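You operate a simulated robot arm through the tools that you are given. There is no shell and no other tool.

You run a simulated robot arm. Do the job below in one go: nothing can be reset, and whatever is moved stays where it is left.

TASK
Let the air out of the pot, then unclamp and open it.
Fine: Open both valves first; loosen the clamps only when the pointer has dropped. Leave the lid up.

It is judged by the outcome, as a careful person would: the job done as asked, and still so three seconds after it is handed in. It fails if anything else is knocked over, pushed out of place, dropped, spilled or broken. A push-on lid holds only when it is set on centred and level and pressed home; a screw cap is set on level and turned clockwise until tight.

THE ROBOT
A 7-joint arm with a fingered hand, fixed in place. Base frame: the origin is on the floor under the middle of its stand, x ahead of it, y to its left, z up; the work surface is at about z = 860. Readings come in mm, degrees, newtons and seconds.
It reaches about 1089 mm from its shoulder. Its first joint turns from -149.0 to 149.0 degrees. Payload 3.5 kg.
The TCP is the grasp point between the finger pads, 30 mm short of the fingertips. In the tool frame z runs along the fingers and y along their closing line. The gripper opens to 104 mm; its body begins 35 mm behind the TCP. The gripper is a hand of 4 fingers: y runs from the thumb to the fingers, the wrist lies at [-15, -110, -186] in the tool frame, and closing takes about 1.5 s.
Orientation is that of the tool frame in the base frame, as a unit quaternion [w, x, y, z]. With the fingers straight down and the wrist toward the robot, the tool's x, y and z point along [0, 1, 0], [1, 0, 0] and [0, 0, -1] of the base frame.

THE INTERFACE
- The arm moves only by the tool send_rows. Its argument "increments" is a list of rows, each a list of 7 numbers: the shift along the tool's x, y, z in units of 20 mm (1.0 is 20 mm), then the turn, a rotation vector about the tool's x, y, z in units of 6 degrees (1.0 is 6 degrees), then the opening, from 0 (shut) to 1 (fully open). In form: [[tx, ty, tz, rx, ry, rz, fingers], ...]. A call has 1 to 20 rows; each row shifts and turns the commanded pose from where the row before left it, along the tool's axes as they then stand. A call with a number of a shift or a turn outside -1 to 1 is refused whole. Rows are played at 5 a second. More than 50 mm and 8.6 degrees between two rows, or a gripper value outside its range, and nothing of the call is played. Where a pose cannot be reached the arm comes as near as it can. A force on the tool above 90 N (or 10 N above the force at the start of the call, whichever is more), or a blocked arm, ends the call early, and 0.2 s more pass. The fingers move at their own pace (about 45 mm/s each) and stop on an object; they squeeze with about 27 N. The grip force told is the motor's: it shows also when the fingers shut on nothing. Time passes only in rows, and 0.2 s behind the last, so rows that do not move let the fingers close. The reply holds the time, the measured pose of the TCP, the force on the tool along the base axes, the opening and the grip force, in the units named above and with some noise, with the torque about the TCP (base axes, N m) and any sound that the robot's microphone picked up.
- Cameras (640 x 400 px; columns grow to the right, rows downward): "scene" is fixed at [48.9, -499.6, 1648.7]; the picture's right is [0.54, -0.84, 0.00], its down [-0.35, -0.22, -0.91] and it looks along [0.77, 0.49, -0.42] (base axes); focal length 338 px, centre (320, 200). "wrist" rides on the gripper at [61, -92, -130] in the tool frame; the picture's right is [-0.81, 0.27, -0.52], its down [-0.53, -0.71, 0.46] and it looks along [-0.24, 0.64, 0.72] (tool axes); focal length 275 px, centre (320, 200). There is no depth. A picture from a camera that has moved, and an enlarged one, comes with that camera's place and axes in the base frame and with its lens.
- snapshot(camera): a new picture of that camera. It takes no simulated time.
- lift_body(by): slides the trunk up (or, below 0, down) by that many mm; the arm rides with it, the base frame stays. It gives what a move gives, with no picture.
- preshape(shape): the hand has 4 fingers and takes this shape, open, in about a second: jaw (thumb against the fingers, like two jaws); tri (thumb and two fingers); tip (a fingertip pinch); poke (one finger out to press); point (the index stretched); flat (the hand flat); cup (the hand cupped); fist (a fist). The gripper value then closes the fingers along that shape, each until it touches; the sizes above hold for jaw. It gives what a move gives, with no picture.
- enlarge(camera, box): a new picture of the part [left, top, right, bottom] of that camera's present view, enlarged. It takes no simulated time.
- close_job(): hands the job in; it is judged then, once.

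Places have to be worked out from the pictures, the camera data and where the tool is seen. Open the gripper and draw the arm clear of the work before you hand the job in, unless the task says otherwise.

The tools are called after "Request:" as a command line: name --pt "numbers of a row" for each row, then --argument value for the rest, lists and objects as JSON in quotes. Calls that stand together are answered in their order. send_rows: Moves the arm, as the interface text tells. Its arguments: {"type":"object","properties":{"increments":{"type":"array","items":{"type":"array","items":{"type":"number"}}}},"required":["increments"]} The other tools are called the same way: lift_body (by) moves the trunk up or down; preshape (shape) gives the hand a shape; snapshot (camera) takes a picture; enlarge (camera, box) takes an enlarged picture of a part of a camera's view; close_job () hands the job in.

At the start:

```text
t: 0.0
position: [758.5, 196.4, 1425.8]
tool_rot: [0.0, 0.707, 0.708, 0.0]
contact_force: [-1.1, 0.2, 0.3]
ft_torque: [0.02, -0.01, 0.0]
opening: 103.6
grasp_force: 0.0
shape: jaw
trunk travel left (down, up): [-650.0, 60.0]
```

scene: 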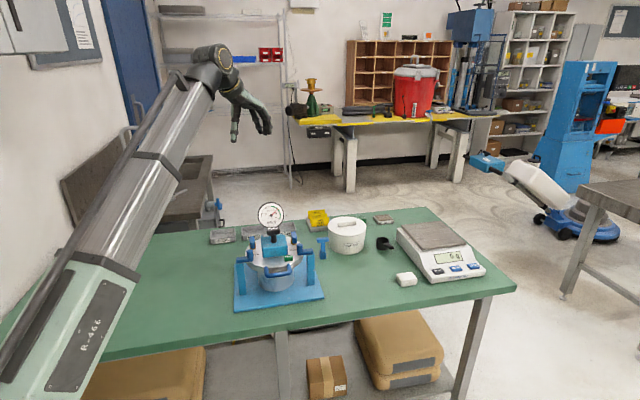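
wrist: 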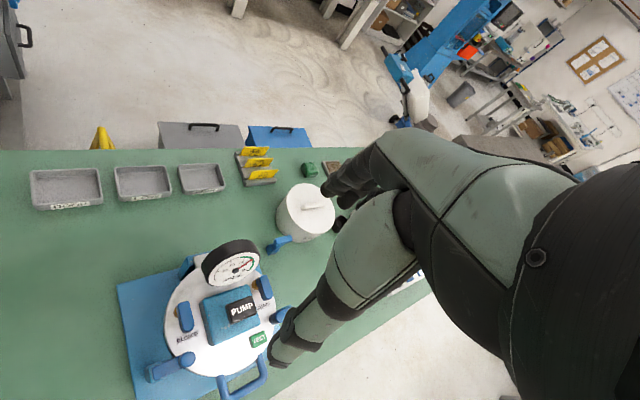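

I start by looking closely at the pot from both cameras to make out the valves, gauge, clamps and the lid.

Request:
enlarge --camera "scene" --box '[220, 190, 350, 320]'

Request:
enlarge --camera "wrist" --box '[100, 220, 320, 400]'

```text
3.08 times, centred on (285, 255) of scene
camera zoom: at [48.9, -499.6, 1648.7], right [0.54, -0.84, 0.0], down [-0.35, -0.22, -0.91], along [0.77, 0.49, -0.42], focal length 1039 px, centre (428, 31)
```

zoom: 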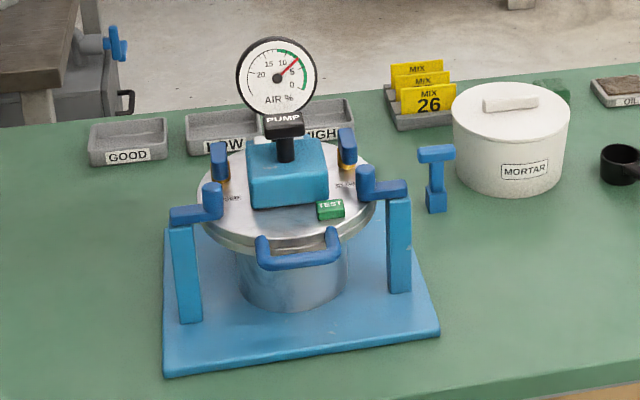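

```text
2.22 times, centred on (210, 310) of wrist
camera zoom: at [666.5, 259.1, 1556.0], right [0.28, -0.81, 0.52], down [-0.71, -0.53, -0.46], along [0.64, -0.24, -0.72], focal length 612 px, centre (564, -44)
```

zoom: 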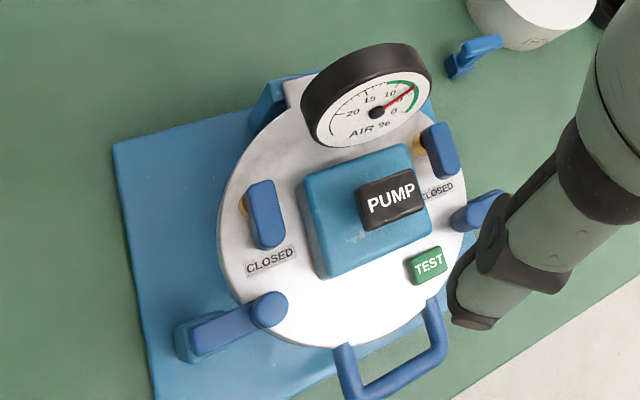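

I zoom in further on the valves, clamps and gauge to see their geometry.

Request:
enlarge --camera "scene" --box '[250, 195, 310, 240]'

Request:
enlarge --camera "scene" --box '[230, 235, 320, 305]'

Request:
enlarge --camera "wrist" --box '[160, 235, 280, 310]'

Request:
enlarge --camera "wrist" --box '[110, 300, 290, 400]'

```text
8.89 times, centred on (280, 218) of scene
camera zoom: at [48.9, -499.6, 1648.7], right [0.54, -0.84, 0.0], down [-0.35, -0.22, -0.91], along [0.77, 0.49, -0.42], focal length 3001 px, centre (676, 44)
```

zoom: 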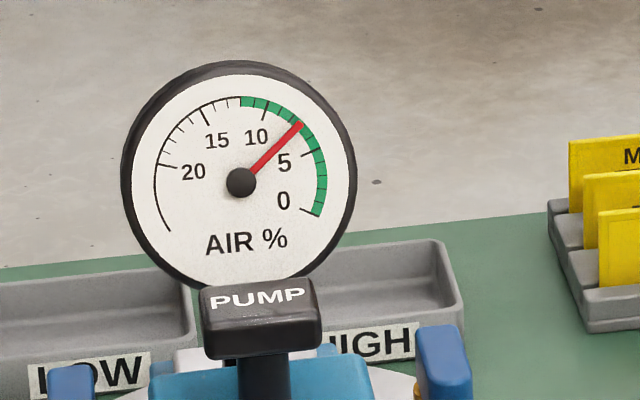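

```text
5.71 times, centred on (275, 270) of scene
camera zoom: at [48.9, -499.6, 1648.7], right [0.54, -0.84, 0.0], down [-0.35, -0.22, -0.91], along [0.77, 0.49, -0.42], focal length 1929 px, centre (577, -200)
```

zoom: 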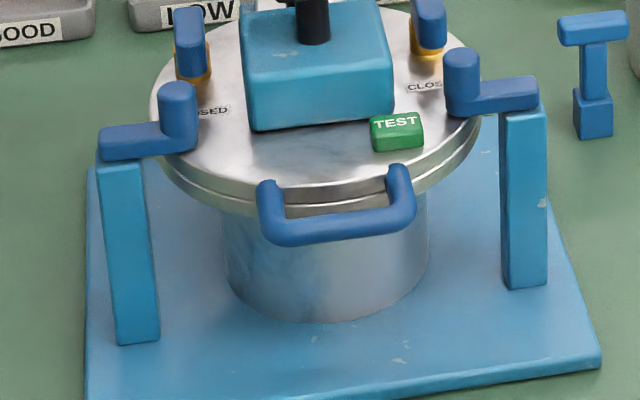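

```text
5.33 times, centred on (220, 272) of wrist
camera zoom: at [666.5, 259.1, 1556.0], right [0.28, -0.81, 0.52], down [-0.71, -0.53, -0.46], along [0.64, -0.24, -0.72], focal length 1468 px, centre (853, -187)
```

zoom: 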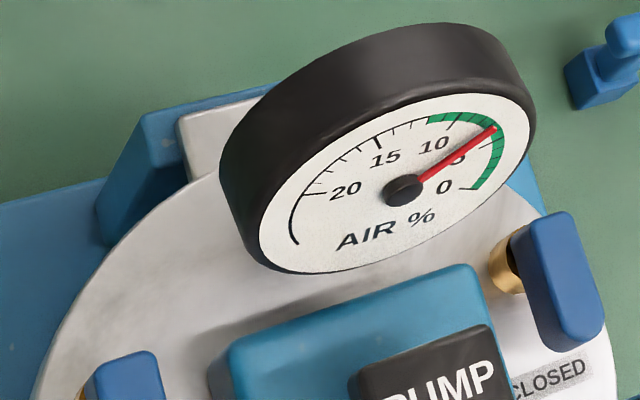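

```text
3.56 times, centred on (200, 350) of wrist
camera zoom: at [666.5, 259.1, 1556.0], right [0.28, -0.81, 0.52], down [-0.71, -0.53, -0.46], along [0.64, -0.24, -0.72], focal length 979 px, centre (747, -333)
```

zoom: 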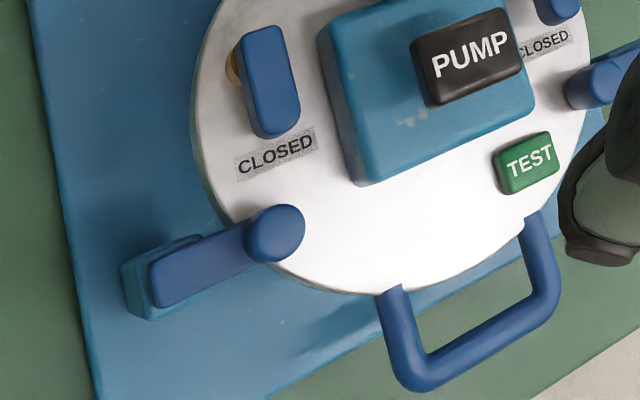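

The pot seems turned about 45° (handle toward the scene camera, hinge at the back). I zoom closer on each valve lever and each clamp to understand how they pivot.

Request:
enlarge --camera "scene" --box '[255, 228, 279, 243]'

Request:
enlarge --camera "scene" --box '[284, 228, 316, 248]'

Request:
enlarge --camera "wrist" --box '[160, 290, 224, 330]'

Request:
enlarge --camera "wrist" --box '[240, 265, 288, 295]'

```text
16.00 times, centred on (267, 236) of scene
camera zoom: at [48.9, -499.6, 1648.7], right [0.54, -0.84, 0.0], down [-0.35, -0.22, -0.91], along [0.77, 0.49, -0.42], focal length 5401 px, centre (1168, -368)
```

zoom: 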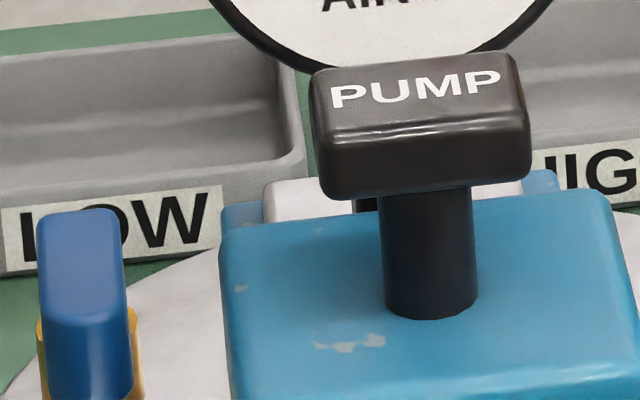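

```text
16.00 times, centred on (300, 238) of scene
camera zoom: at [48.9, -499.6, 1648.7], right [0.54, -0.84, 0.0], down [-0.35, -0.22, -0.91], along [0.77, 0.49, -0.42], focal length 5401 px, centre (640, -408)
```

zoom: 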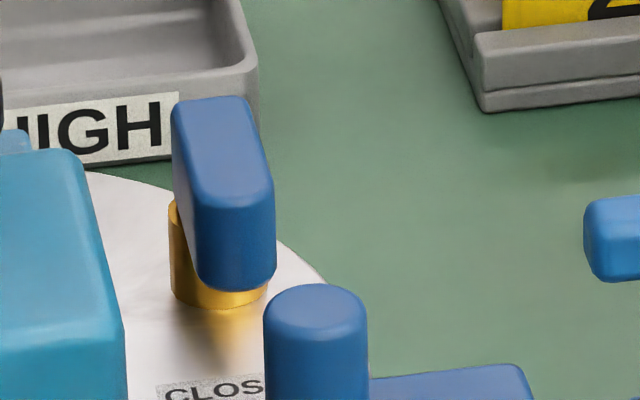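

```text
10.00 times, centred on (192, 310) of wrist
camera zoom: at [666.5, 259.1, 1556.0], right [0.28, -0.81, 0.52], down [-0.71, -0.53, -0.46], along [0.64, -0.24, -0.72], focal length 2753 px, centre (1600, -900)
```

zoom: 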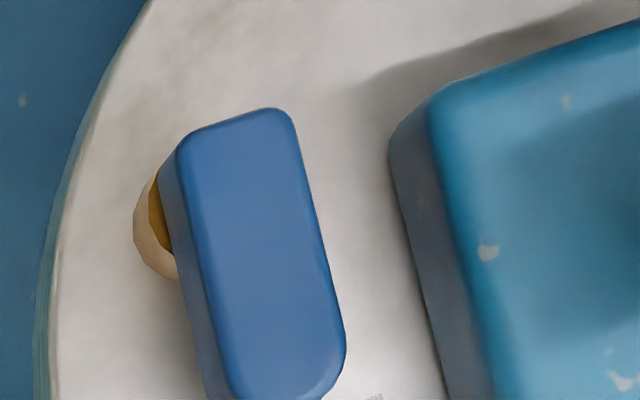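

```text
13.33 times, centred on (264, 280) of wrist
camera zoom: at [666.5, 259.1, 1556.0], right [0.28, -0.81, 0.52], down [-0.71, -0.53, -0.46], along [0.64, -0.24, -0.72], focal length 3670 px, centre (1067, -867)
```

zoom: 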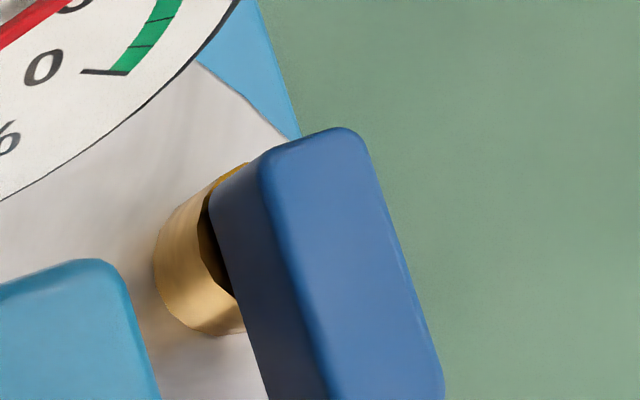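

Levers are horizontal blocks on brass stems, pivoting near the rear end; the clamps are arms on posts with upright knobs on the lid rim. Now I look at the fingers' size in the scene view, and at the T-shaped thing and surroundings.

Request:
enlarge --camera "scene" --box '[190, 40, 290, 150]'

Request:
enlarge --camera "scene" --box '[300, 200, 420, 290]'

Request:
preshape --shape "tip"

```text
3.64 times, centred on (240, 95) of scene
camera zoom: at [48.9, -499.6, 1648.7], right [0.54, -0.84, 0.0], down [-0.35, -0.22, -0.91], along [0.77, 0.49, -0.42], focal length 1228 px, centre (611, 582)
```

zoom: 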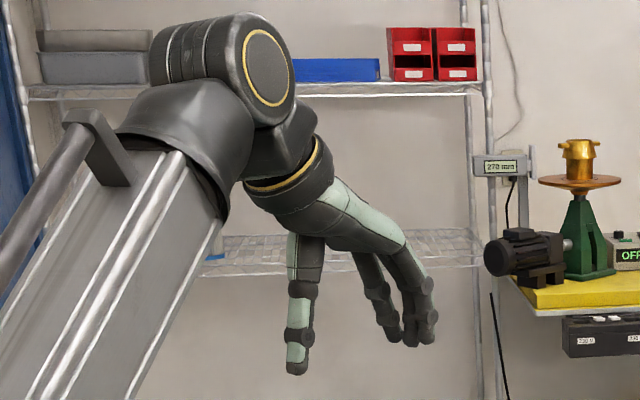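

```text
4.44 times, centred on (360, 245) of scene
camera zoom: at [48.9, -499.6, 1648.7], right [0.54, -0.84, 0.0], down [-0.35, -0.22, -0.91], along [0.77, 0.49, -0.42], focal length 1500 px, centre (142, 0)
```

zoom: 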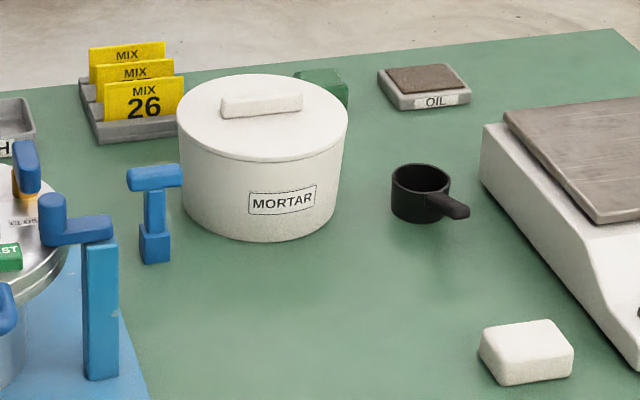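

```text
t: 0.9
position: [758.8, 196.7, 1427.8]
tool_rot: [0.0, 0.706, 0.708, 0.0]
contact_force: [0.8, 0.1, -0.3]
ft_torque: [-0.02, 0.0, 0.03]
opening: 103.4
grasp_force: 0.0
shape: tip
trunk travel left (down, up): [-650.0, 60.0]
```

I look at how the hand looks in the "tip" shape from both cameras.

Request:
enlarge --camera "scene" --box '[210, 60, 290, 150]'

Request:
snapshot --camera "wrist"

Request:
preshape --shape "poke"

```text
4.44 times, centred on (250, 105) of scene
camera zoom: at [48.9, -499.6, 1648.7], right [0.54, -0.84, 0.0], down [-0.35, -0.22, -0.91], along [0.77, 0.49, -0.42], focal length 1500 px, centre (631, 622)
```

zoom: 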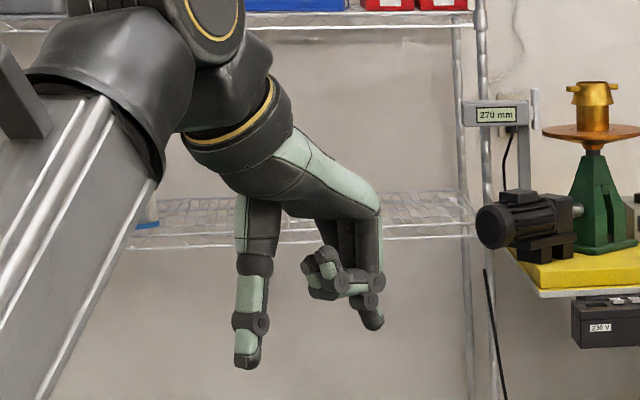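

```text
taken
camera wrist: at [666.5, 259.1, 1556.0], right [0.28, -0.81, 0.52], down [-0.71, -0.53, -0.46], along [0.64, -0.24, -0.72], focal length 275 px, centre (320, 200)
```

wrist: 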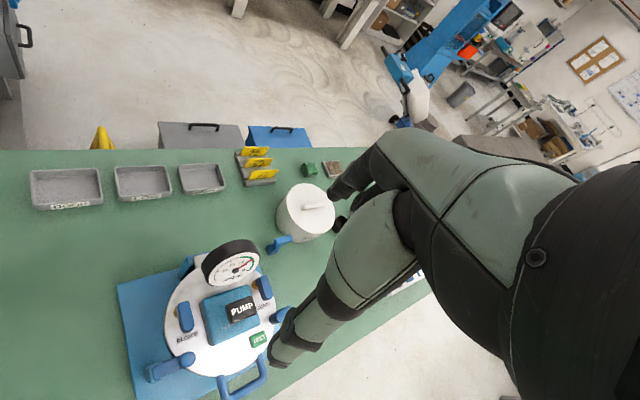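

```text
t: 1.8
position: [758.5, 198.1, 1426.0]
tool_rot: [-0.001, 0.706, 0.708, 0.0]
contact_force: [0.0, 0.1, -0.2]
ft_torque: [0.0, 0.02, 0.0]
opening: 0.0
grasp_force: 0.0
shape: poke
trunk travel left (down, up): [-650.0, 60.0]
```

Request:
enlarge --camera "scene" --box '[210, 60, 290, 150]'

Request:
snapshot --camera "wrist"

Request:
preshape --shape "point"

```text
4.44 times, centred on (250, 105) of scene
camera zoom: at [48.9, -499.6, 1648.7], right [0.54, -0.84, 0.0], down [-0.35, -0.22, -0.91], along [0.77, 0.49, -0.42], focal length 1500 px, centre (631, 622)
```

zoom: 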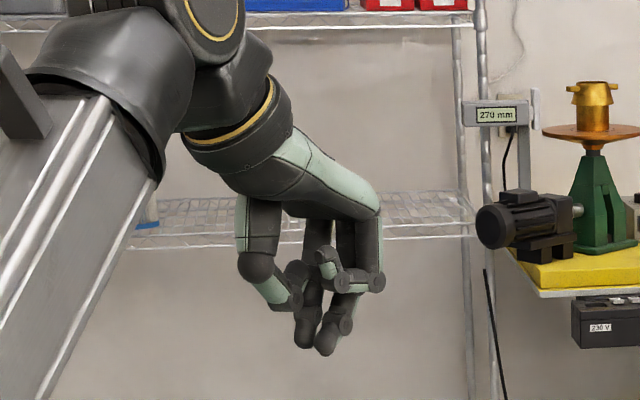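

```text
taken
camera wrist: at [666.5, 259.1, 1556.0], right [0.28, -0.81, 0.52], down [-0.71, -0.53, -0.46], along [0.64, -0.24, -0.72], focal length 275 px, centre (320, 200)
```

wrist: 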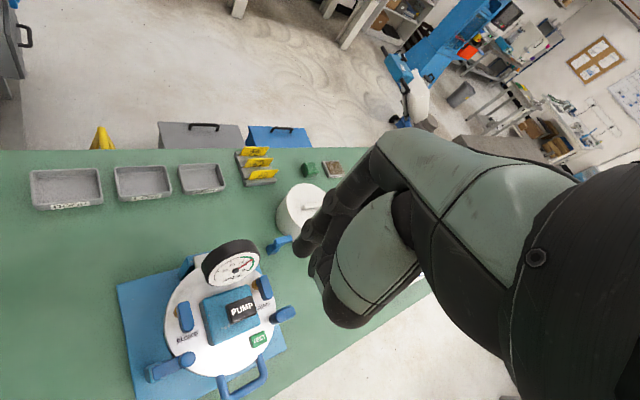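

```text
t: 2.7
position: [758.9, 197.5, 1425.9]
tool_rot: [0.0, 0.707, 0.708, 0.0]
contact_force: [0.3, 0.7, -0.5]
ft_torque: [0.0, -0.01, 0.02]
opening: 0.0
grasp_force: 0.0
shape: point
trunk travel left (down, up): [-650.0, 60.0]
```

Request:
enlarge --camera "scene" --box '[210, 60, 290, 150]'

Request:
snapshot --camera "wrist"

Request:
preshape --shape "fist"

```text
4.44 times, centred on (250, 105) of scene
camera zoom: at [48.9, -499.6, 1648.7], right [0.54, -0.84, 0.0], down [-0.35, -0.22, -0.91], along [0.77, 0.49, -0.42], focal length 1500 px, centre (631, 622)
```

zoom: 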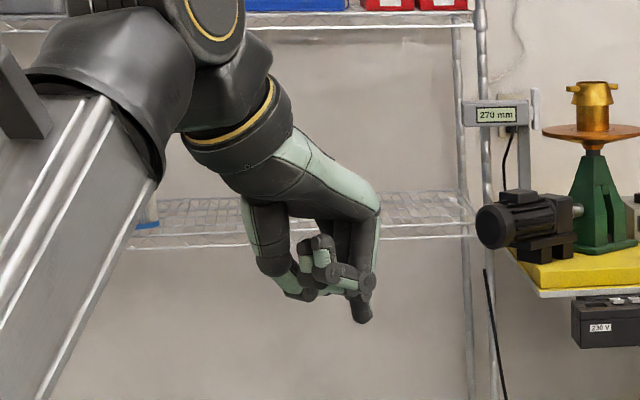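

```text
taken
camera wrist: at [666.5, 259.1, 1556.0], right [0.28, -0.81, 0.52], down [-0.71, -0.53, -0.46], along [0.64, -0.24, -0.72], focal length 275 px, centre (320, 200)
```

wrist: 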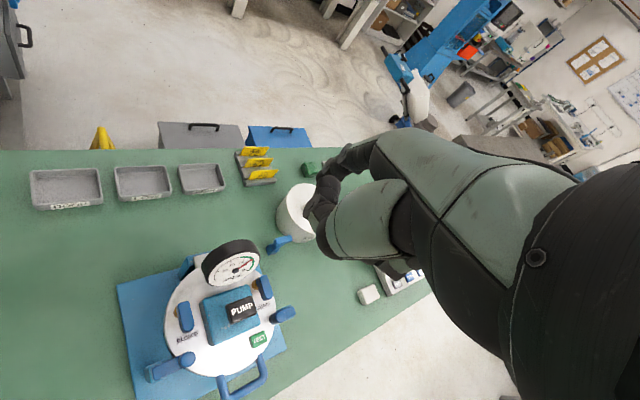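

```text
t: 3.6
position: [759.5, 197.0, 1426.8]
tool_rot: [0.0, 0.706, 0.708, 0.0]
contact_force: [0.8, 1.2, -0.6]
ft_torque: [-0.02, 0.02, 0.0]
opening: 0.0
grasp_force: 0.0
shape: fist
trunk travel left (down, up): [-650.0, 60.0]
```

I set the hand to "point" again and look closely at where the index sits relative to the curled fingers.

Request:
preshape --shape "point"

Request:
enlarge --camera "wrist" --box '[270, 120, 430, 280]'

Request:
enlarge --camera "scene" --box '[235, 95, 275, 135]'

```text
t: 4.5
position: [758.0, 197.2, 1425.8]
tool_rot: [0.0, 0.706, 0.708, 0.001]
contact_force: [-0.8, 0.0, 0.7]
ft_torque: [0.0, -0.02, 0.01]
opening: 96.1
grasp_force: 0.0
shape: point
trunk travel left (down, up): [-650.0, 60.0]
```

```text
2.50 times, centred on (350, 200) of wrist
camera zoom: at [666.5, 259.1, 1556.0], right [0.28, -0.81, 0.52], down [-0.71, -0.53, -0.46], along [0.64, -0.24, -0.72], focal length 688 px, centre (245, 200)
```

zoom: 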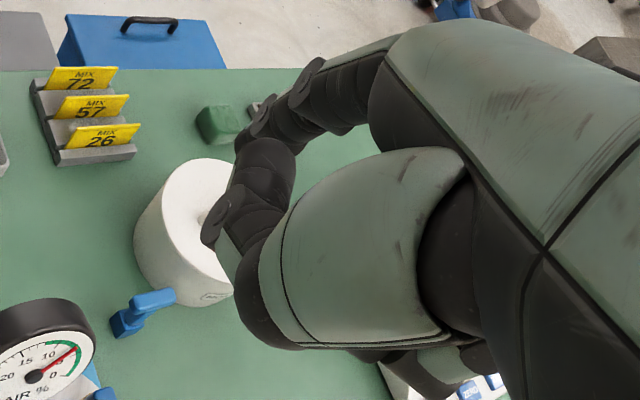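

```text
10.00 times, centred on (255, 115) of scene
camera zoom: at [48.9, -499.6, 1648.7], right [0.54, -0.84, 0.0], down [-0.35, -0.22, -0.91], along [0.77, 0.49, -0.42], focal length 3376 px, centre (970, 1050)
```

zoom: 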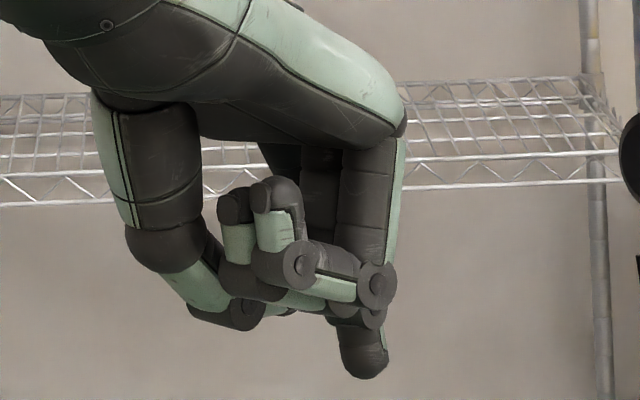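

The index is the straight finger on the tool +x side, the others are curled beside it. I turn the hand 45° in place (high above everything) so tool x = pot's rearward axis and tool y = pot's right, to suit the left valve.

Request:
send_rows --pt "0 0 0 0 0 0.9375 1" --pt "0 0 0 0 0 0.9375 1" --pt "0 0 0 0 0 0.9375 1" --pt "0 0 0 0 0 0.9375 1" --pt "0 0 0 0 0 0.9375 1" --pt "0 0 0 0 0 0.9375 1" --pt "0 0 0 0 0 0.9375 1" --pt "0 0 0 0 0 0.9375 1" --pt "0 0 0 0 0 0 1" --pt "0 0 0 0 0 0 1"

Request:
enlarge --camera "scene" --box '[220, 80, 284, 144]'

Request:
snapshot --camera "wrist"

```text
t: 6.7
position: [758.7, 196.4, 1425.1]
tool_rot: [0.0, 0.924, 0.383, 0.001]
contact_force: [-0.4, -0.6, 0.4]
ft_torque: [0.02, 0.0, 0.04]
opening: 96.2
grasp_force: 0.1
shape: point
trunk travel left (down, up): [-650.0, 60.0]
```

```text
6.25 times, centred on (252, 112) of scene
camera zoom: at [48.9, -499.6, 1648.7], right [0.54, -0.84, 0.0], down [-0.35, -0.22, -0.91], along [0.77, 0.49, -0.42], focal length 2110 px, centre (745, 750)
```

zoom: 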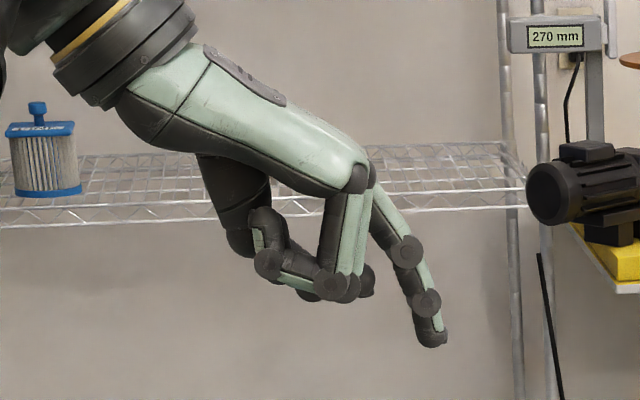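

```text
taken
camera wrist: at [736.1, 305.6, 1555.7], right [-0.38, -0.77, 0.52], down [-0.88, 0.13, -0.46], along [0.28, -0.63, -0.72], focal length 275 px, centre (320, 200)
```

wrist: 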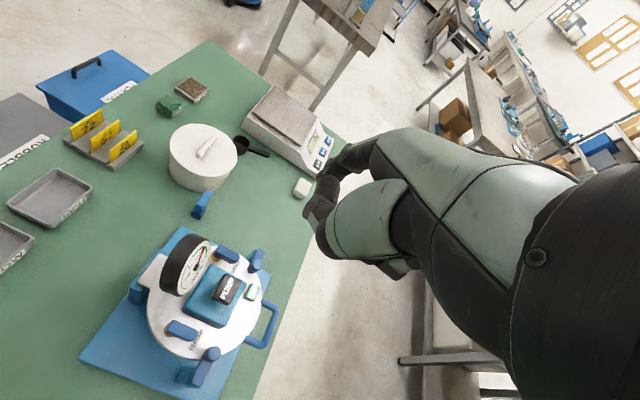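

Two views triangulate the index tip at about (15, 60, 24) mm in the tool frame, leaning outward ~16°. I tilt the hand 16° so the index hangs vertical, then come down to about 100 mm above the left valve gap.

Request:
send_rows --pt "0 0 0 0.889 0 0 1" --pt "0 0 0 0.889 0 0 1" --pt "0 0 0 0.889 0 0 1" --pt "-0.024 0.096 0.995 0 0 0 1" --pt "-0.024 0.096 0.995 0 0 0 1" --pt "-0.024 0.096 0.995 0 0 0 1" --pt "-0.024 0.096 0.995 0 0 0 1" --pt "-0.024 0.096 0.995 0 0 0 1" --pt "-0.024 0.096 0.995 0 0 0 1" --pt "-0.024 0.096 0.995 0 0 0 1" --pt "-0.024 0.096 0.995 0 0 0 1" --pt "-0.024 0.096 0.995 0 0 0 1" --pt "-0.024 0.096 0.995 0 0 0 1" --pt "-0.024 0.096 0.995 0 0 0 1" --pt "0 0 0 0 0 0 1" --pt "0 0 0 0 0 0 1"

Request:
enlarge --camera "scene" --box '[220, 150, 330, 260]'

Request:
snapshot --camera "wrist"

```text
t: 10.1
position: [727.0, 220.6, 1210.7]
tool_rot: [-0.128, 0.915, 0.379, -0.053]
contact_force: [0.1, 0.2, -0.2]
ft_torque: [0.01, 0.02, 0.0]
opening: 95.8
grasp_force: 0.1
shape: point
trunk travel left (down, up): [-650.0, 60.0]
```

```text
3.64 times, centred on (275, 205) of scene
camera zoom: at [48.9, -499.6, 1648.7], right [0.54, -0.84, 0.0], down [-0.35, -0.22, -0.91], along [0.77, 0.49, -0.42], focal length 1228 px, centre (484, 182)
```

zoom: 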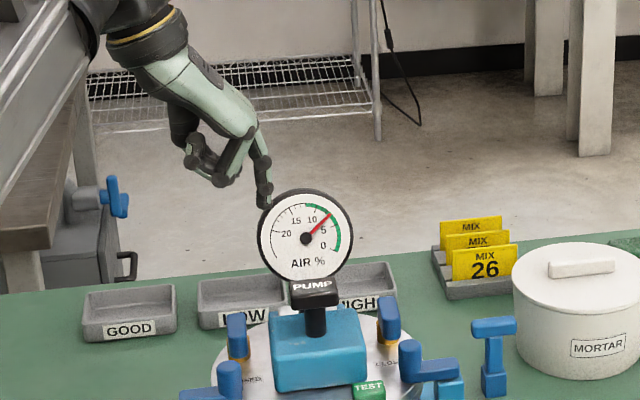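

```text
taken
camera wrist: at [732.7, 303.2, 1359.9], right [-0.28, -0.86, 0.42], down [-0.95, 0.2, -0.24], along [0.13, -0.47, -0.87], focal length 275 px, centre (320, 200)
```

wrist: 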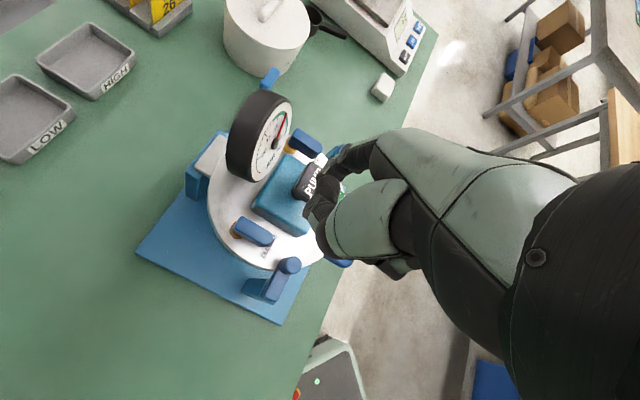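

Prediction of the index tip matches the picture to ~3 px. I enlarge the wrist view on the pot to refine positions of lever, block and knob from this new viewpoint.

Request:
enlarge --camera "wrist" --box '[180, 180, 340, 330]'

Request:
enlarge --camera "wrist" --box '[220, 200, 300, 260]'

```text
2.67 times, centred on (260, 255) of wrist
camera zoom: at [732.7, 303.2, 1359.9], right [-0.28, -0.86, 0.42], down [-0.95, 0.2, -0.24], along [0.13, -0.47, -0.87], focal length 734 px, centre (480, 53)
```

zoom: 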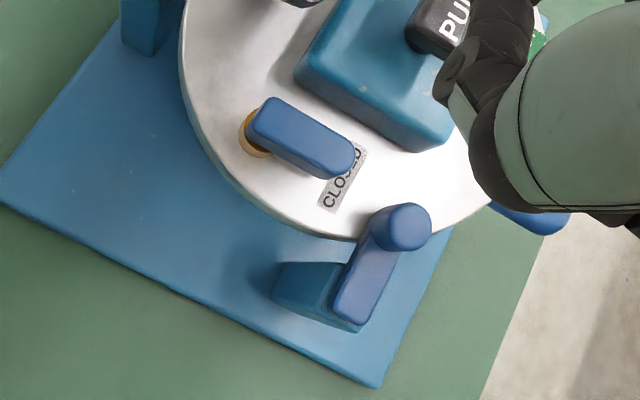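

```text
6.67 times, centred on (260, 230) of wrist
camera zoom: at [732.7, 303.2, 1359.9], right [-0.28, -0.86, 0.42], down [-0.95, 0.2, -0.24], along [0.13, -0.47, -0.87], focal length 1835 px, centre (720, 0)
```

zoom: 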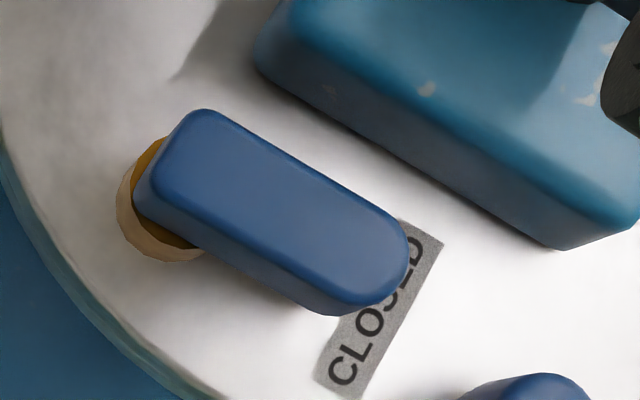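

Lever centreline is at r≈-71.5 (inner face r≈-62), pump block face at r≈-41, stem at u≈27; the 13 mm finger fits the 21 mm gap. I move the index tip to over the gap (u 0, r -51.5) at z≈1065 and check.

Request:
send_rows --pt "0 0.14 0.879 0 0 0 1" --pt "0 0.14 0.879 0 0 0 1" --pt "0 0.14 0.879 0 0 0 1" --pt "0 0.14 0.879 0 0 0 1" --pt "0 0.14 0.879 0 0 0 1" --pt "0 0.14 0.879 0 0 0 1" --pt "0 0 0 0 0 0 1" --pt "0 0 0 0 0 0 1"

Request:
enlarge --camera "scene" --box '[240, 185, 300, 245]'

Request:
snapshot --camera "wrist"

```text
t: 11.9
position: [716.7, 230.9, 1103.5]
tool_rot: [-0.128, 0.915, 0.38, -0.053]
contact_force: [0.4, -0.5, 0.6]
ft_torque: [-0.02, 0.01, 0.0]
opening: 96.0
grasp_force: 0.1
shape: point
trunk travel left (down, up): [-650.0, 60.0]
```

```text
6.67 times, centred on (270, 215) of scene
camera zoom: at [48.9, -499.6, 1648.7], right [0.54, -0.84, 0.0], down [-0.35, -0.22, -0.91], along [0.77, 0.49, -0.42], focal length 2251 px, centre (653, 100)
```

zoom: 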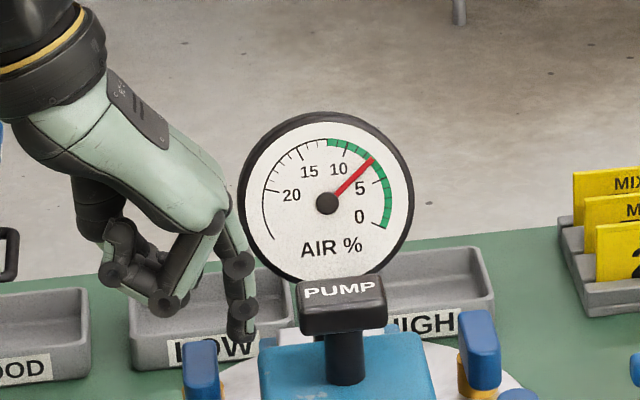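

```text
taken
camera wrist: at [723.4, 311.7, 1253.8], right [-0.28, -0.86, 0.42], down [-0.95, 0.2, -0.24], along [0.13, -0.47, -0.87], focal length 275 px, centre (320, 200)
```

wrist: 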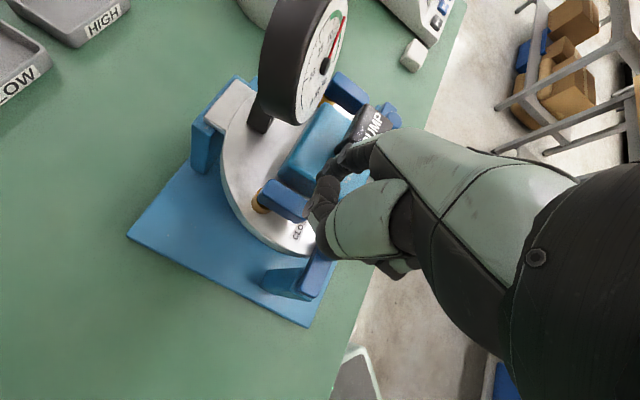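

The tip is lined up over the gap between the lever and the pump block. I descend slowly ~44 mm so the tip stands beside the lever, just above the lid.

Request:
send_rows --pt "0 0.121 0.423 0 0 0 1" --pt "0 0.121 0.423 0 0 0 1" --pt "0 0.121 0.423 0 0 0 1" --pt "0 0.121 0.423 0 0 0 1" --pt "0 0.121 0.423 0 0 0 1" --pt "0 0 0 0 0 0 1"

Request:
enlarge --camera "scene" --box '[240, 195, 300, 255]'

Request:
enlarge --camera "wrist" --box '[200, 100, 360, 260]'

```text
t: 13.3
position: [716.3, 231.9, 1059.8]
tool_rot: [-0.128, 0.914, 0.38, -0.054]
contact_force: [-1.6, 2.1, 0.9]
ft_torque: [0.04, -0.03, 0.03]
opening: 96.0
grasp_force: 0.1
shape: point
trunk travel left (down, up): [-650.0, 60.0]
```

```text
6.67 times, centred on (270, 225) of scene
camera zoom: at [48.9, -499.6, 1648.7], right [0.54, -0.84, 0.0], down [-0.35, -0.22, -0.91], along [0.77, 0.49, -0.42], focal length 2251 px, centre (653, 33)
```

zoom: 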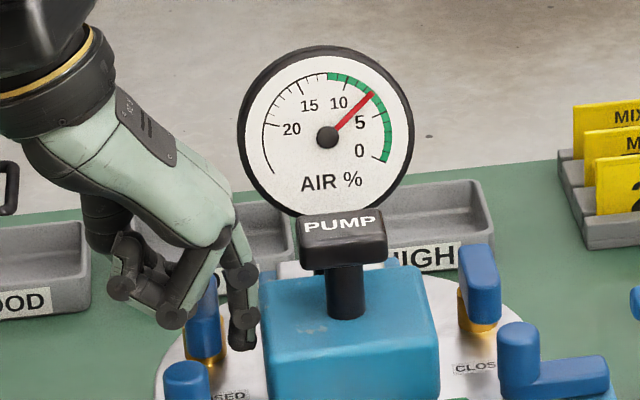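

```text
2.50 times, centred on (280, 180) of wrist
camera zoom: at [722.9, 311.8, 1210.2], right [-0.28, -0.86, 0.42], down [-0.95, 0.2, -0.24], along [0.13, -0.47, -0.87], focal length 688 px, centre (420, 250)
```

zoom: 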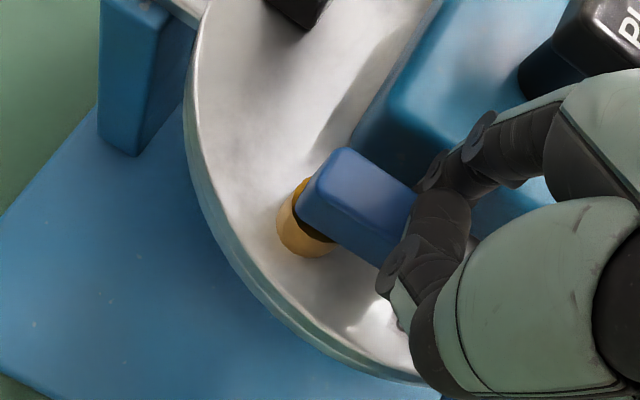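

A light touch against the block (2.6 N) confirms the finger is in the gap beside the lever. I now push the lever tip outward along an arc about its stem, first to ~45°.

Request:
send_rows --pt "-0.09 -0.214 0.062 0 0 0 1" --pt "-0.09 -0.214 0.062 0 0 0 1" --pt "-0.03 -0.195 0.056 0 0 0 1" --pt "-0.03 -0.195 0.056 0 0 0 1" --pt "0.022 -0.195 0.056 0 0 0 1" --pt "0.022 -0.195 0.056 0 0 0 1" --pt "0 0 0 0 0 0 1"

Request:
enlarge --camera "scene" --box '[240, 195, 300, 255]'

Request:
enlarge --camera "wrist" --box '[200, 100, 360, 260]'

```text
t: 14.9
position: [696.0, 245.0, 1060.5]
tool_rot: [-0.129, 0.915, 0.379, -0.053]
contact_force: [-0.5, -0.5, 0.0]
ft_torque: [-0.05, -0.02, -0.01]
opening: 0.0
grasp_force: 0.1
shape: point
trunk travel left (down, up): [-650.0, 60.0]
```

```text
6.67 times, centred on (270, 225) of scene
camera zoom: at [48.9, -499.6, 1648.7], right [0.54, -0.84, 0.0], down [-0.35, -0.22, -0.91], along [0.77, 0.49, -0.42], focal length 2251 px, centre (653, 33)
```

zoom: 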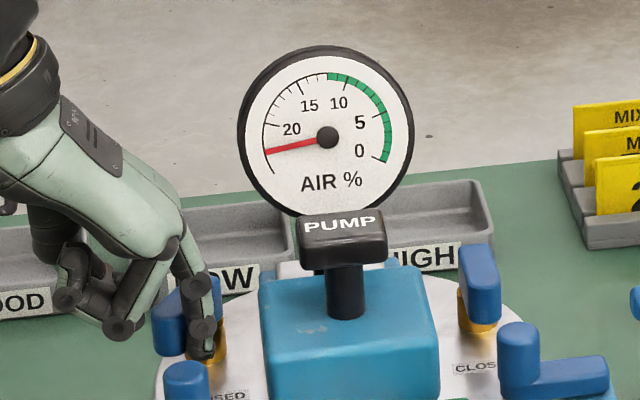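

```text
2.50 times, centred on (280, 180) of wrist
camera zoom: at [702.1, 326.5, 1209.9], right [-0.28, -0.86, 0.42], down [-0.95, 0.2, -0.24], along [0.13, -0.47, -0.87], focal length 688 px, centre (420, 250)
```

zoom: 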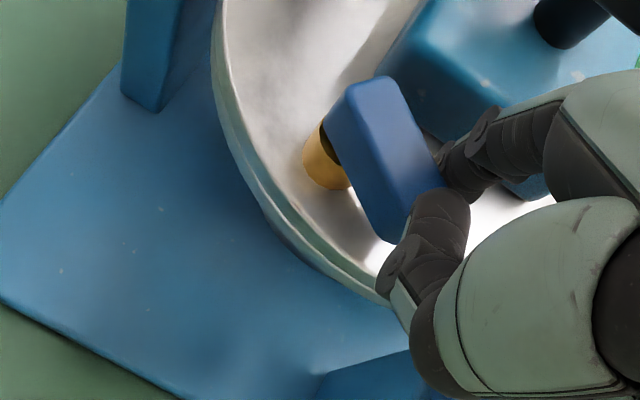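

The lever turns easily (~40°) and the pointer is already falling away from its start. I carry on pushing the lever round to about 90°.

Request:
send_rows --pt "0.078 -0.185 0.053 0 0 0 1" --pt "0.078 -0.185 0.053 0 0 0 1" --pt "0.122 -0.159 0.046 0 0 0 1" --pt "0.122 -0.159 0.046 0 0 0 1" --pt "0.16 -0.122 0.035 0 0 0 1" --pt "0.16 -0.122 0.035 0 0 0 1" --pt "0 0 0 0 0 0 1"

Request:
enlarge --camera "scene" --box '[240, 195, 300, 255]'

Request:
enlarge --camera "wrist" --box '[200, 100, 360, 260]'

```text
t: 16.5
position: [693.7, 270.6, 1059.6]
tool_rot: [-0.129, 0.915, 0.379, -0.053]
contact_force: [-0.1, -0.7, -0.3]
ft_torque: [-0.03, 0.03, -0.05]
opening: 95.7
grasp_force: 0.1
shape: point
trunk travel left (down, up): [-650.0, 60.0]
```

```text
6.67 times, centred on (270, 225) of scene
camera zoom: at [48.9, -499.6, 1648.7], right [0.54, -0.84, 0.0], down [-0.35, -0.22, -0.91], along [0.77, 0.49, -0.42], focal length 2251 px, centre (653, 33)
```

zoom: 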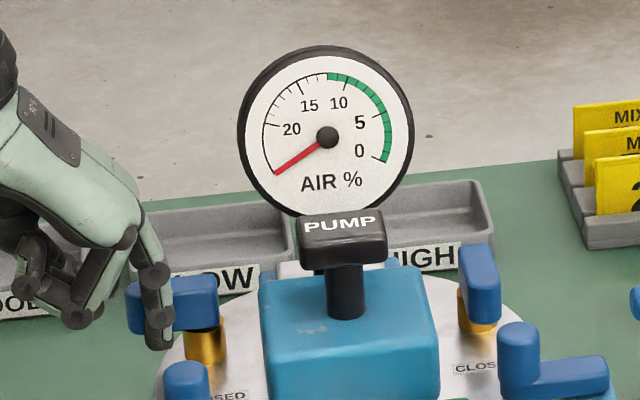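

```text
2.50 times, centred on (280, 180) of wrist
camera zoom: at [699.0, 350.8, 1209.8], right [-0.28, -0.86, 0.42], down [-0.95, 0.2, -0.24], along [0.13, -0.47, -0.87], focal length 688 px, centre (420, 250)
```

zoom: 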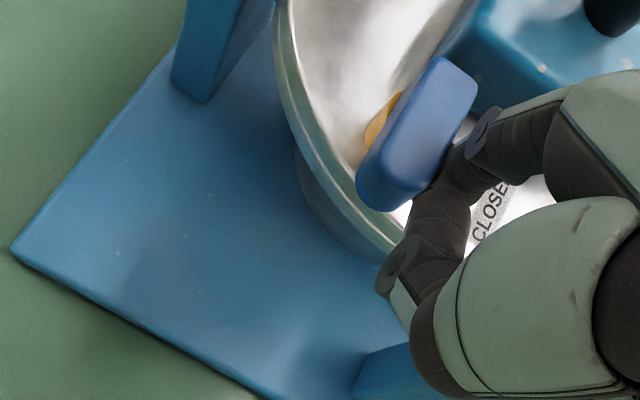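

The pointer is down at its stop and the lever lies across. I nudge the lever slightly further to see whether it reaches a stop, watching the force.

Request:
send_rows --pt "0.122 -0.058 0.017 0 0 0 1" --pt "0.122 -0.058 0.017 0 0 0 1" --pt "0.122 -0.02 0.006 0 0 0 1" --pt "0 0 0 0 0 0 1"

Request:
enlarge --camera "scene" --box '[240, 215, 280, 255]'

Request:
enlarge --camera "wrist" --box '[240, 80, 360, 220]'

```text
t: 17.5
position: [696.7, 277.7, 1059.9]
tool_rot: [-0.128, 0.915, 0.379, -0.053]
contact_force: [-3.5, -6.9, 0.0]
ft_torque: [-0.08, 0.04, -0.48]
opening: 96.1
grasp_force: 0.2
shape: point
trunk travel left (down, up): [-650.0, 60.0]
```

```text
10.00 times, centred on (260, 235) of scene
camera zoom: at [48.9, -499.6, 1648.7], right [0.54, -0.84, 0.0], down [-0.35, -0.22, -0.91], along [0.77, 0.49, -0.42], focal length 3376 px, centre (920, -150)
```

zoom: 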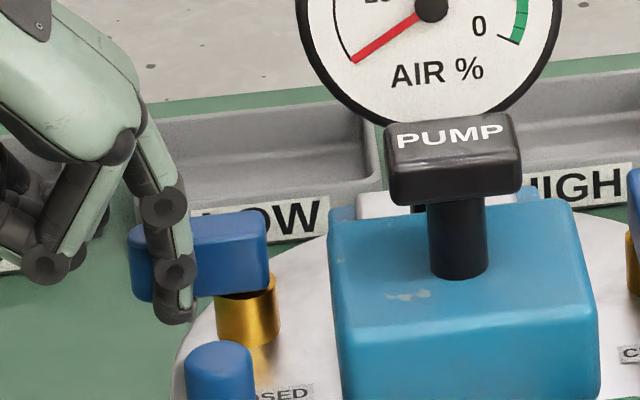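

```text
2.86 times, centred on (300, 150) of wrist
camera zoom: at [701.4, 357.5, 1210.0], right [-0.28, -0.86, 0.42], down [-0.95, 0.2, -0.24], along [0.13, -0.47, -0.87], focal length 786 px, centre (377, 343)
```

zoom: 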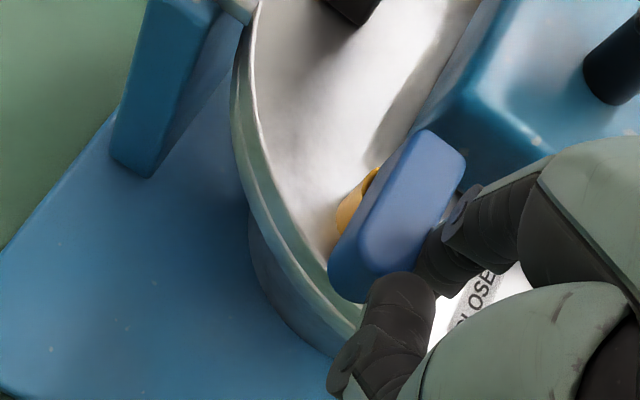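

The force of ~7 N back on the finger shows the left lever is at its open stop (~90°). I back the finger off and go straight up.

Request:
send_rows --pt "-0.4 0 0 0 0 0 1" --pt "0 -0.28 -0.96 0 0 0 1" --pt "0 -0.28 -0.96 0 0 0 1" --pt "0 -0.28 -0.96 0 0 0 1" --pt "0 -0.28 -0.96 0 0 0 1" --pt "0 -0.28 -0.96 0 0 0 1" --pt "0 -0.28 -0.96 0 0 0 1" --pt "0 -0.28 -0.96 0 0 0 1" --pt "0 -0.28 -0.96 0 0 0 1" --pt "0 0 0 0 0 0 1"

Request:
enlarge --camera "scene" --box '[230, 190, 320, 280]'

```text
t: 19.7
position: [689.1, 272.3, 1221.1]
tool_rot: [-0.128, 0.915, 0.38, -0.053]
contact_force: [0.6, -0.3, 0.2]
ft_torque: [0.01, 0.03, 0.01]
opening: 0.2
grasp_force: 0.1
shape: point
trunk travel left (down, up): [-650.0, 60.0]
```

```text
4.44 times, centred on (275, 235) of scene
camera zoom: at [48.9, -499.6, 1648.7], right [0.54, -0.84, 0.0], down [-0.35, -0.22, -0.91], along [0.77, 0.49, -0.42], focal length 1500 px, centre (520, 44)
```

zoom: 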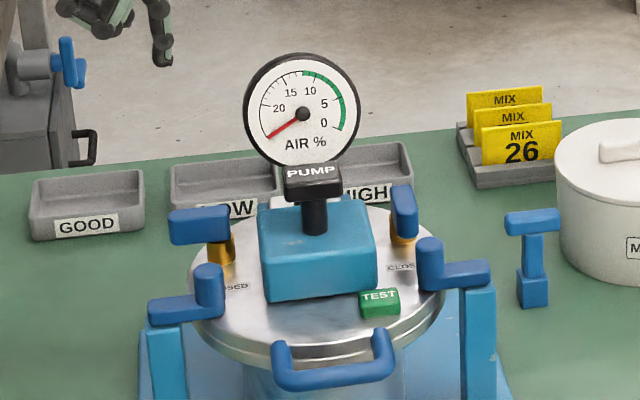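

Left valve stays open and the pointer is at its lowest. Now I turn the hand +90° about the vertical at this height for the right valve.

Request:
send_rows --pt "0 0 0 0 -0.276 -0.961 1" --pt "0 0 0 0 -0.276 -0.961 1" --pt "0 0 0 0 -0.276 -0.961 1" --pt "0 0 0 0 -0.276 -0.961 1" --pt "0 0 0 0 -0.276 -0.961 1" --pt "0 0 0 0 -0.276 -0.961 1" --pt "0 0 0 0 -0.276 -0.961 1" --pt "0 0 0 0 -0.276 -0.961 1" --pt "0 0 0 0 -0.276 -0.961 1" --pt "0 0 0 0 -0.276 -0.961 1" --pt "0 0 0 0 -0.276 -0.961 1" --pt "0 0 0 0 -0.276 -0.961 1" --pt "0 0 0 0 -0.276 -0.961 1" --pt "0 0 0 0 -0.276 -0.961 1" --pt "0 0 0 0 -0.276 -0.961 1" --pt "0 0 0 0 0 0 1"

Request:
snapshot --camera "scene"

```text
t: 23.1
position: [689.6, 271.8, 1219.8]
tool_rot: [-0.053, 0.377, 0.916, -0.129]
contact_force: [0.0, 0.0, -0.5]
ft_torque: [-0.01, 0.0, -0.03]
opening: 0.0
grasp_force: 0.2
shape: point
trunk travel left (down, up): [-650.0, 60.0]
```

```text
taken
```

scene: 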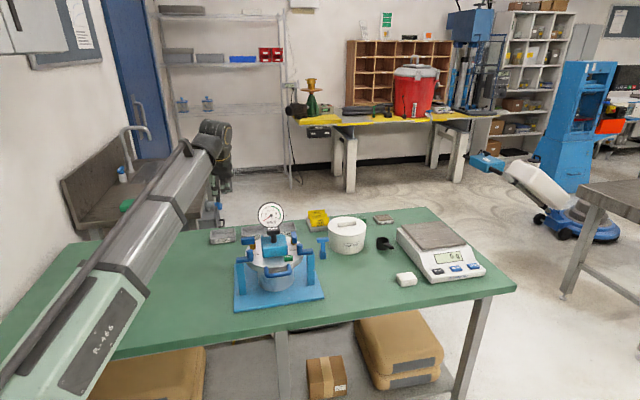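

The turn was reached cleanly. I move sideways at this height so the index comes above the right valve's gap.

Request:
send_rows --pt "-0.994 -0.199 0.057 0 0 0 1" --pt "-0.994 -0.199 0.057 0 0 0 1" --pt "-0.994 -0.199 0.057 0 0 0 1" --pt "-0.994 -0.199 0.057 0 0 0 1" --pt "-0.994 -0.199 0.057 0 0 0 1" --pt "-0.994 -0.199 0.057 0 0 0 1" --pt "-0.994 -0.199 0.057 0 0 0 1" --pt "-0.994 -0.199 0.057 0 0 0 1" --pt "-0.994 -0.199 0.057 0 0 0 1" --pt "-0.994 -0.199 0.057 0 0 0 1" --pt "-0.994 -0.199 0.057 0 0 0 1" --pt "0 0 0 0 0 0 1" --pt "0 0 0 0 0 0 1"

Request:
enlarge --camera "scene" --box '[230, 140, 340, 250]'

Request:
snapshot --camera "wrist"

```text
t: 25.9
position: [813.1, 85.1, 1222.0]
tool_rot: [-0.054, 0.379, 0.915, -0.13]
contact_force: [-0.1, 0.3, 0.5]
ft_torque: [-0.01, 0.01, -0.03]
opening: 0.0
grasp_force: 0.0
shape: point
trunk travel left (down, up): [-650.0, 60.0]
```

```text
3.64 times, centred on (285, 195) of scene
camera zoom: at [48.9, -499.6, 1648.7], right [0.54, -0.84, 0.0], down [-0.35, -0.22, -0.91], along [0.77, 0.49, -0.42], focal length 1228 px, centre (447, 218)
```

zoom: 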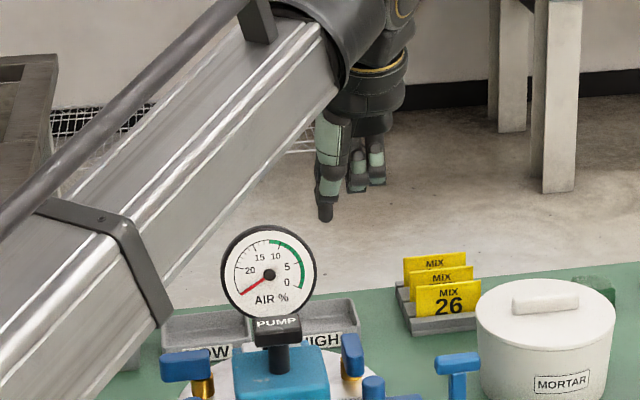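

```text
taken
camera wrist: at [732.7, 92.4, 1371.5], right [0.86, -0.28, 0.42], down [-0.19, -0.95, -0.24], along [0.47, 0.12, -0.87], focal length 275 px, centre (320, 200)
```

wrist: 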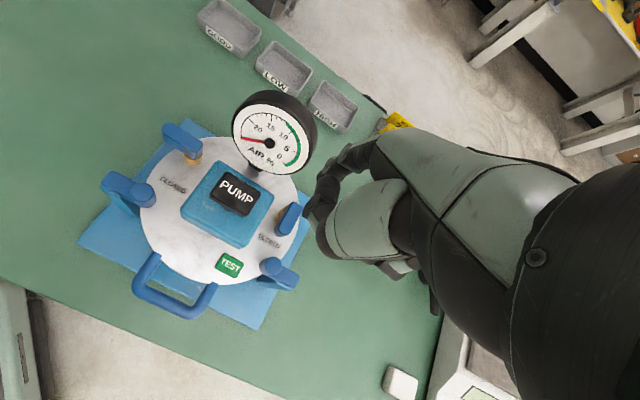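

The index tip matches its predicted place. I enlarge the wrist view on the right valve to refine its coordinates.

Request:
enlarge --camera "wrist" --box '[230, 190, 310, 250]'

Request:
enlarge --camera "wrist" --box '[90, 100, 330, 330]'

```text
6.67 times, centred on (270, 220) of wrist
camera zoom: at [732.7, 92.4, 1371.5], right [0.86, -0.28, 0.42], down [-0.19, -0.95, -0.24], along [0.47, 0.12, -0.87], focal length 1835 px, centre (653, 67)
```

zoom: 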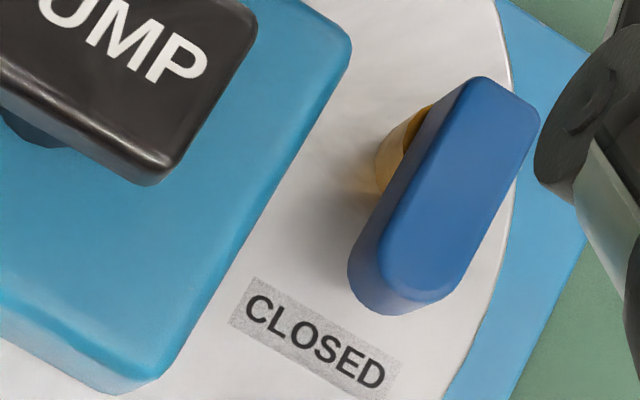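

```text
1.74 times, centred on (210, 215) of wrist
camera zoom: at [732.7, 92.4, 1371.5], right [0.86, -0.28, 0.42], down [-0.19, -0.95, -0.24], along [0.47, 0.12, -0.87], focal length 479 px, centre (511, 174)
```

zoom: 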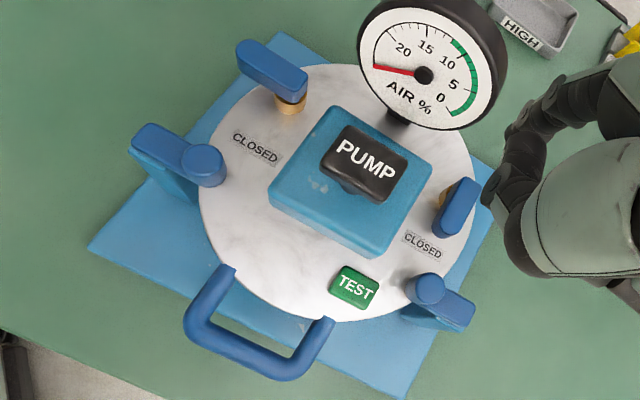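

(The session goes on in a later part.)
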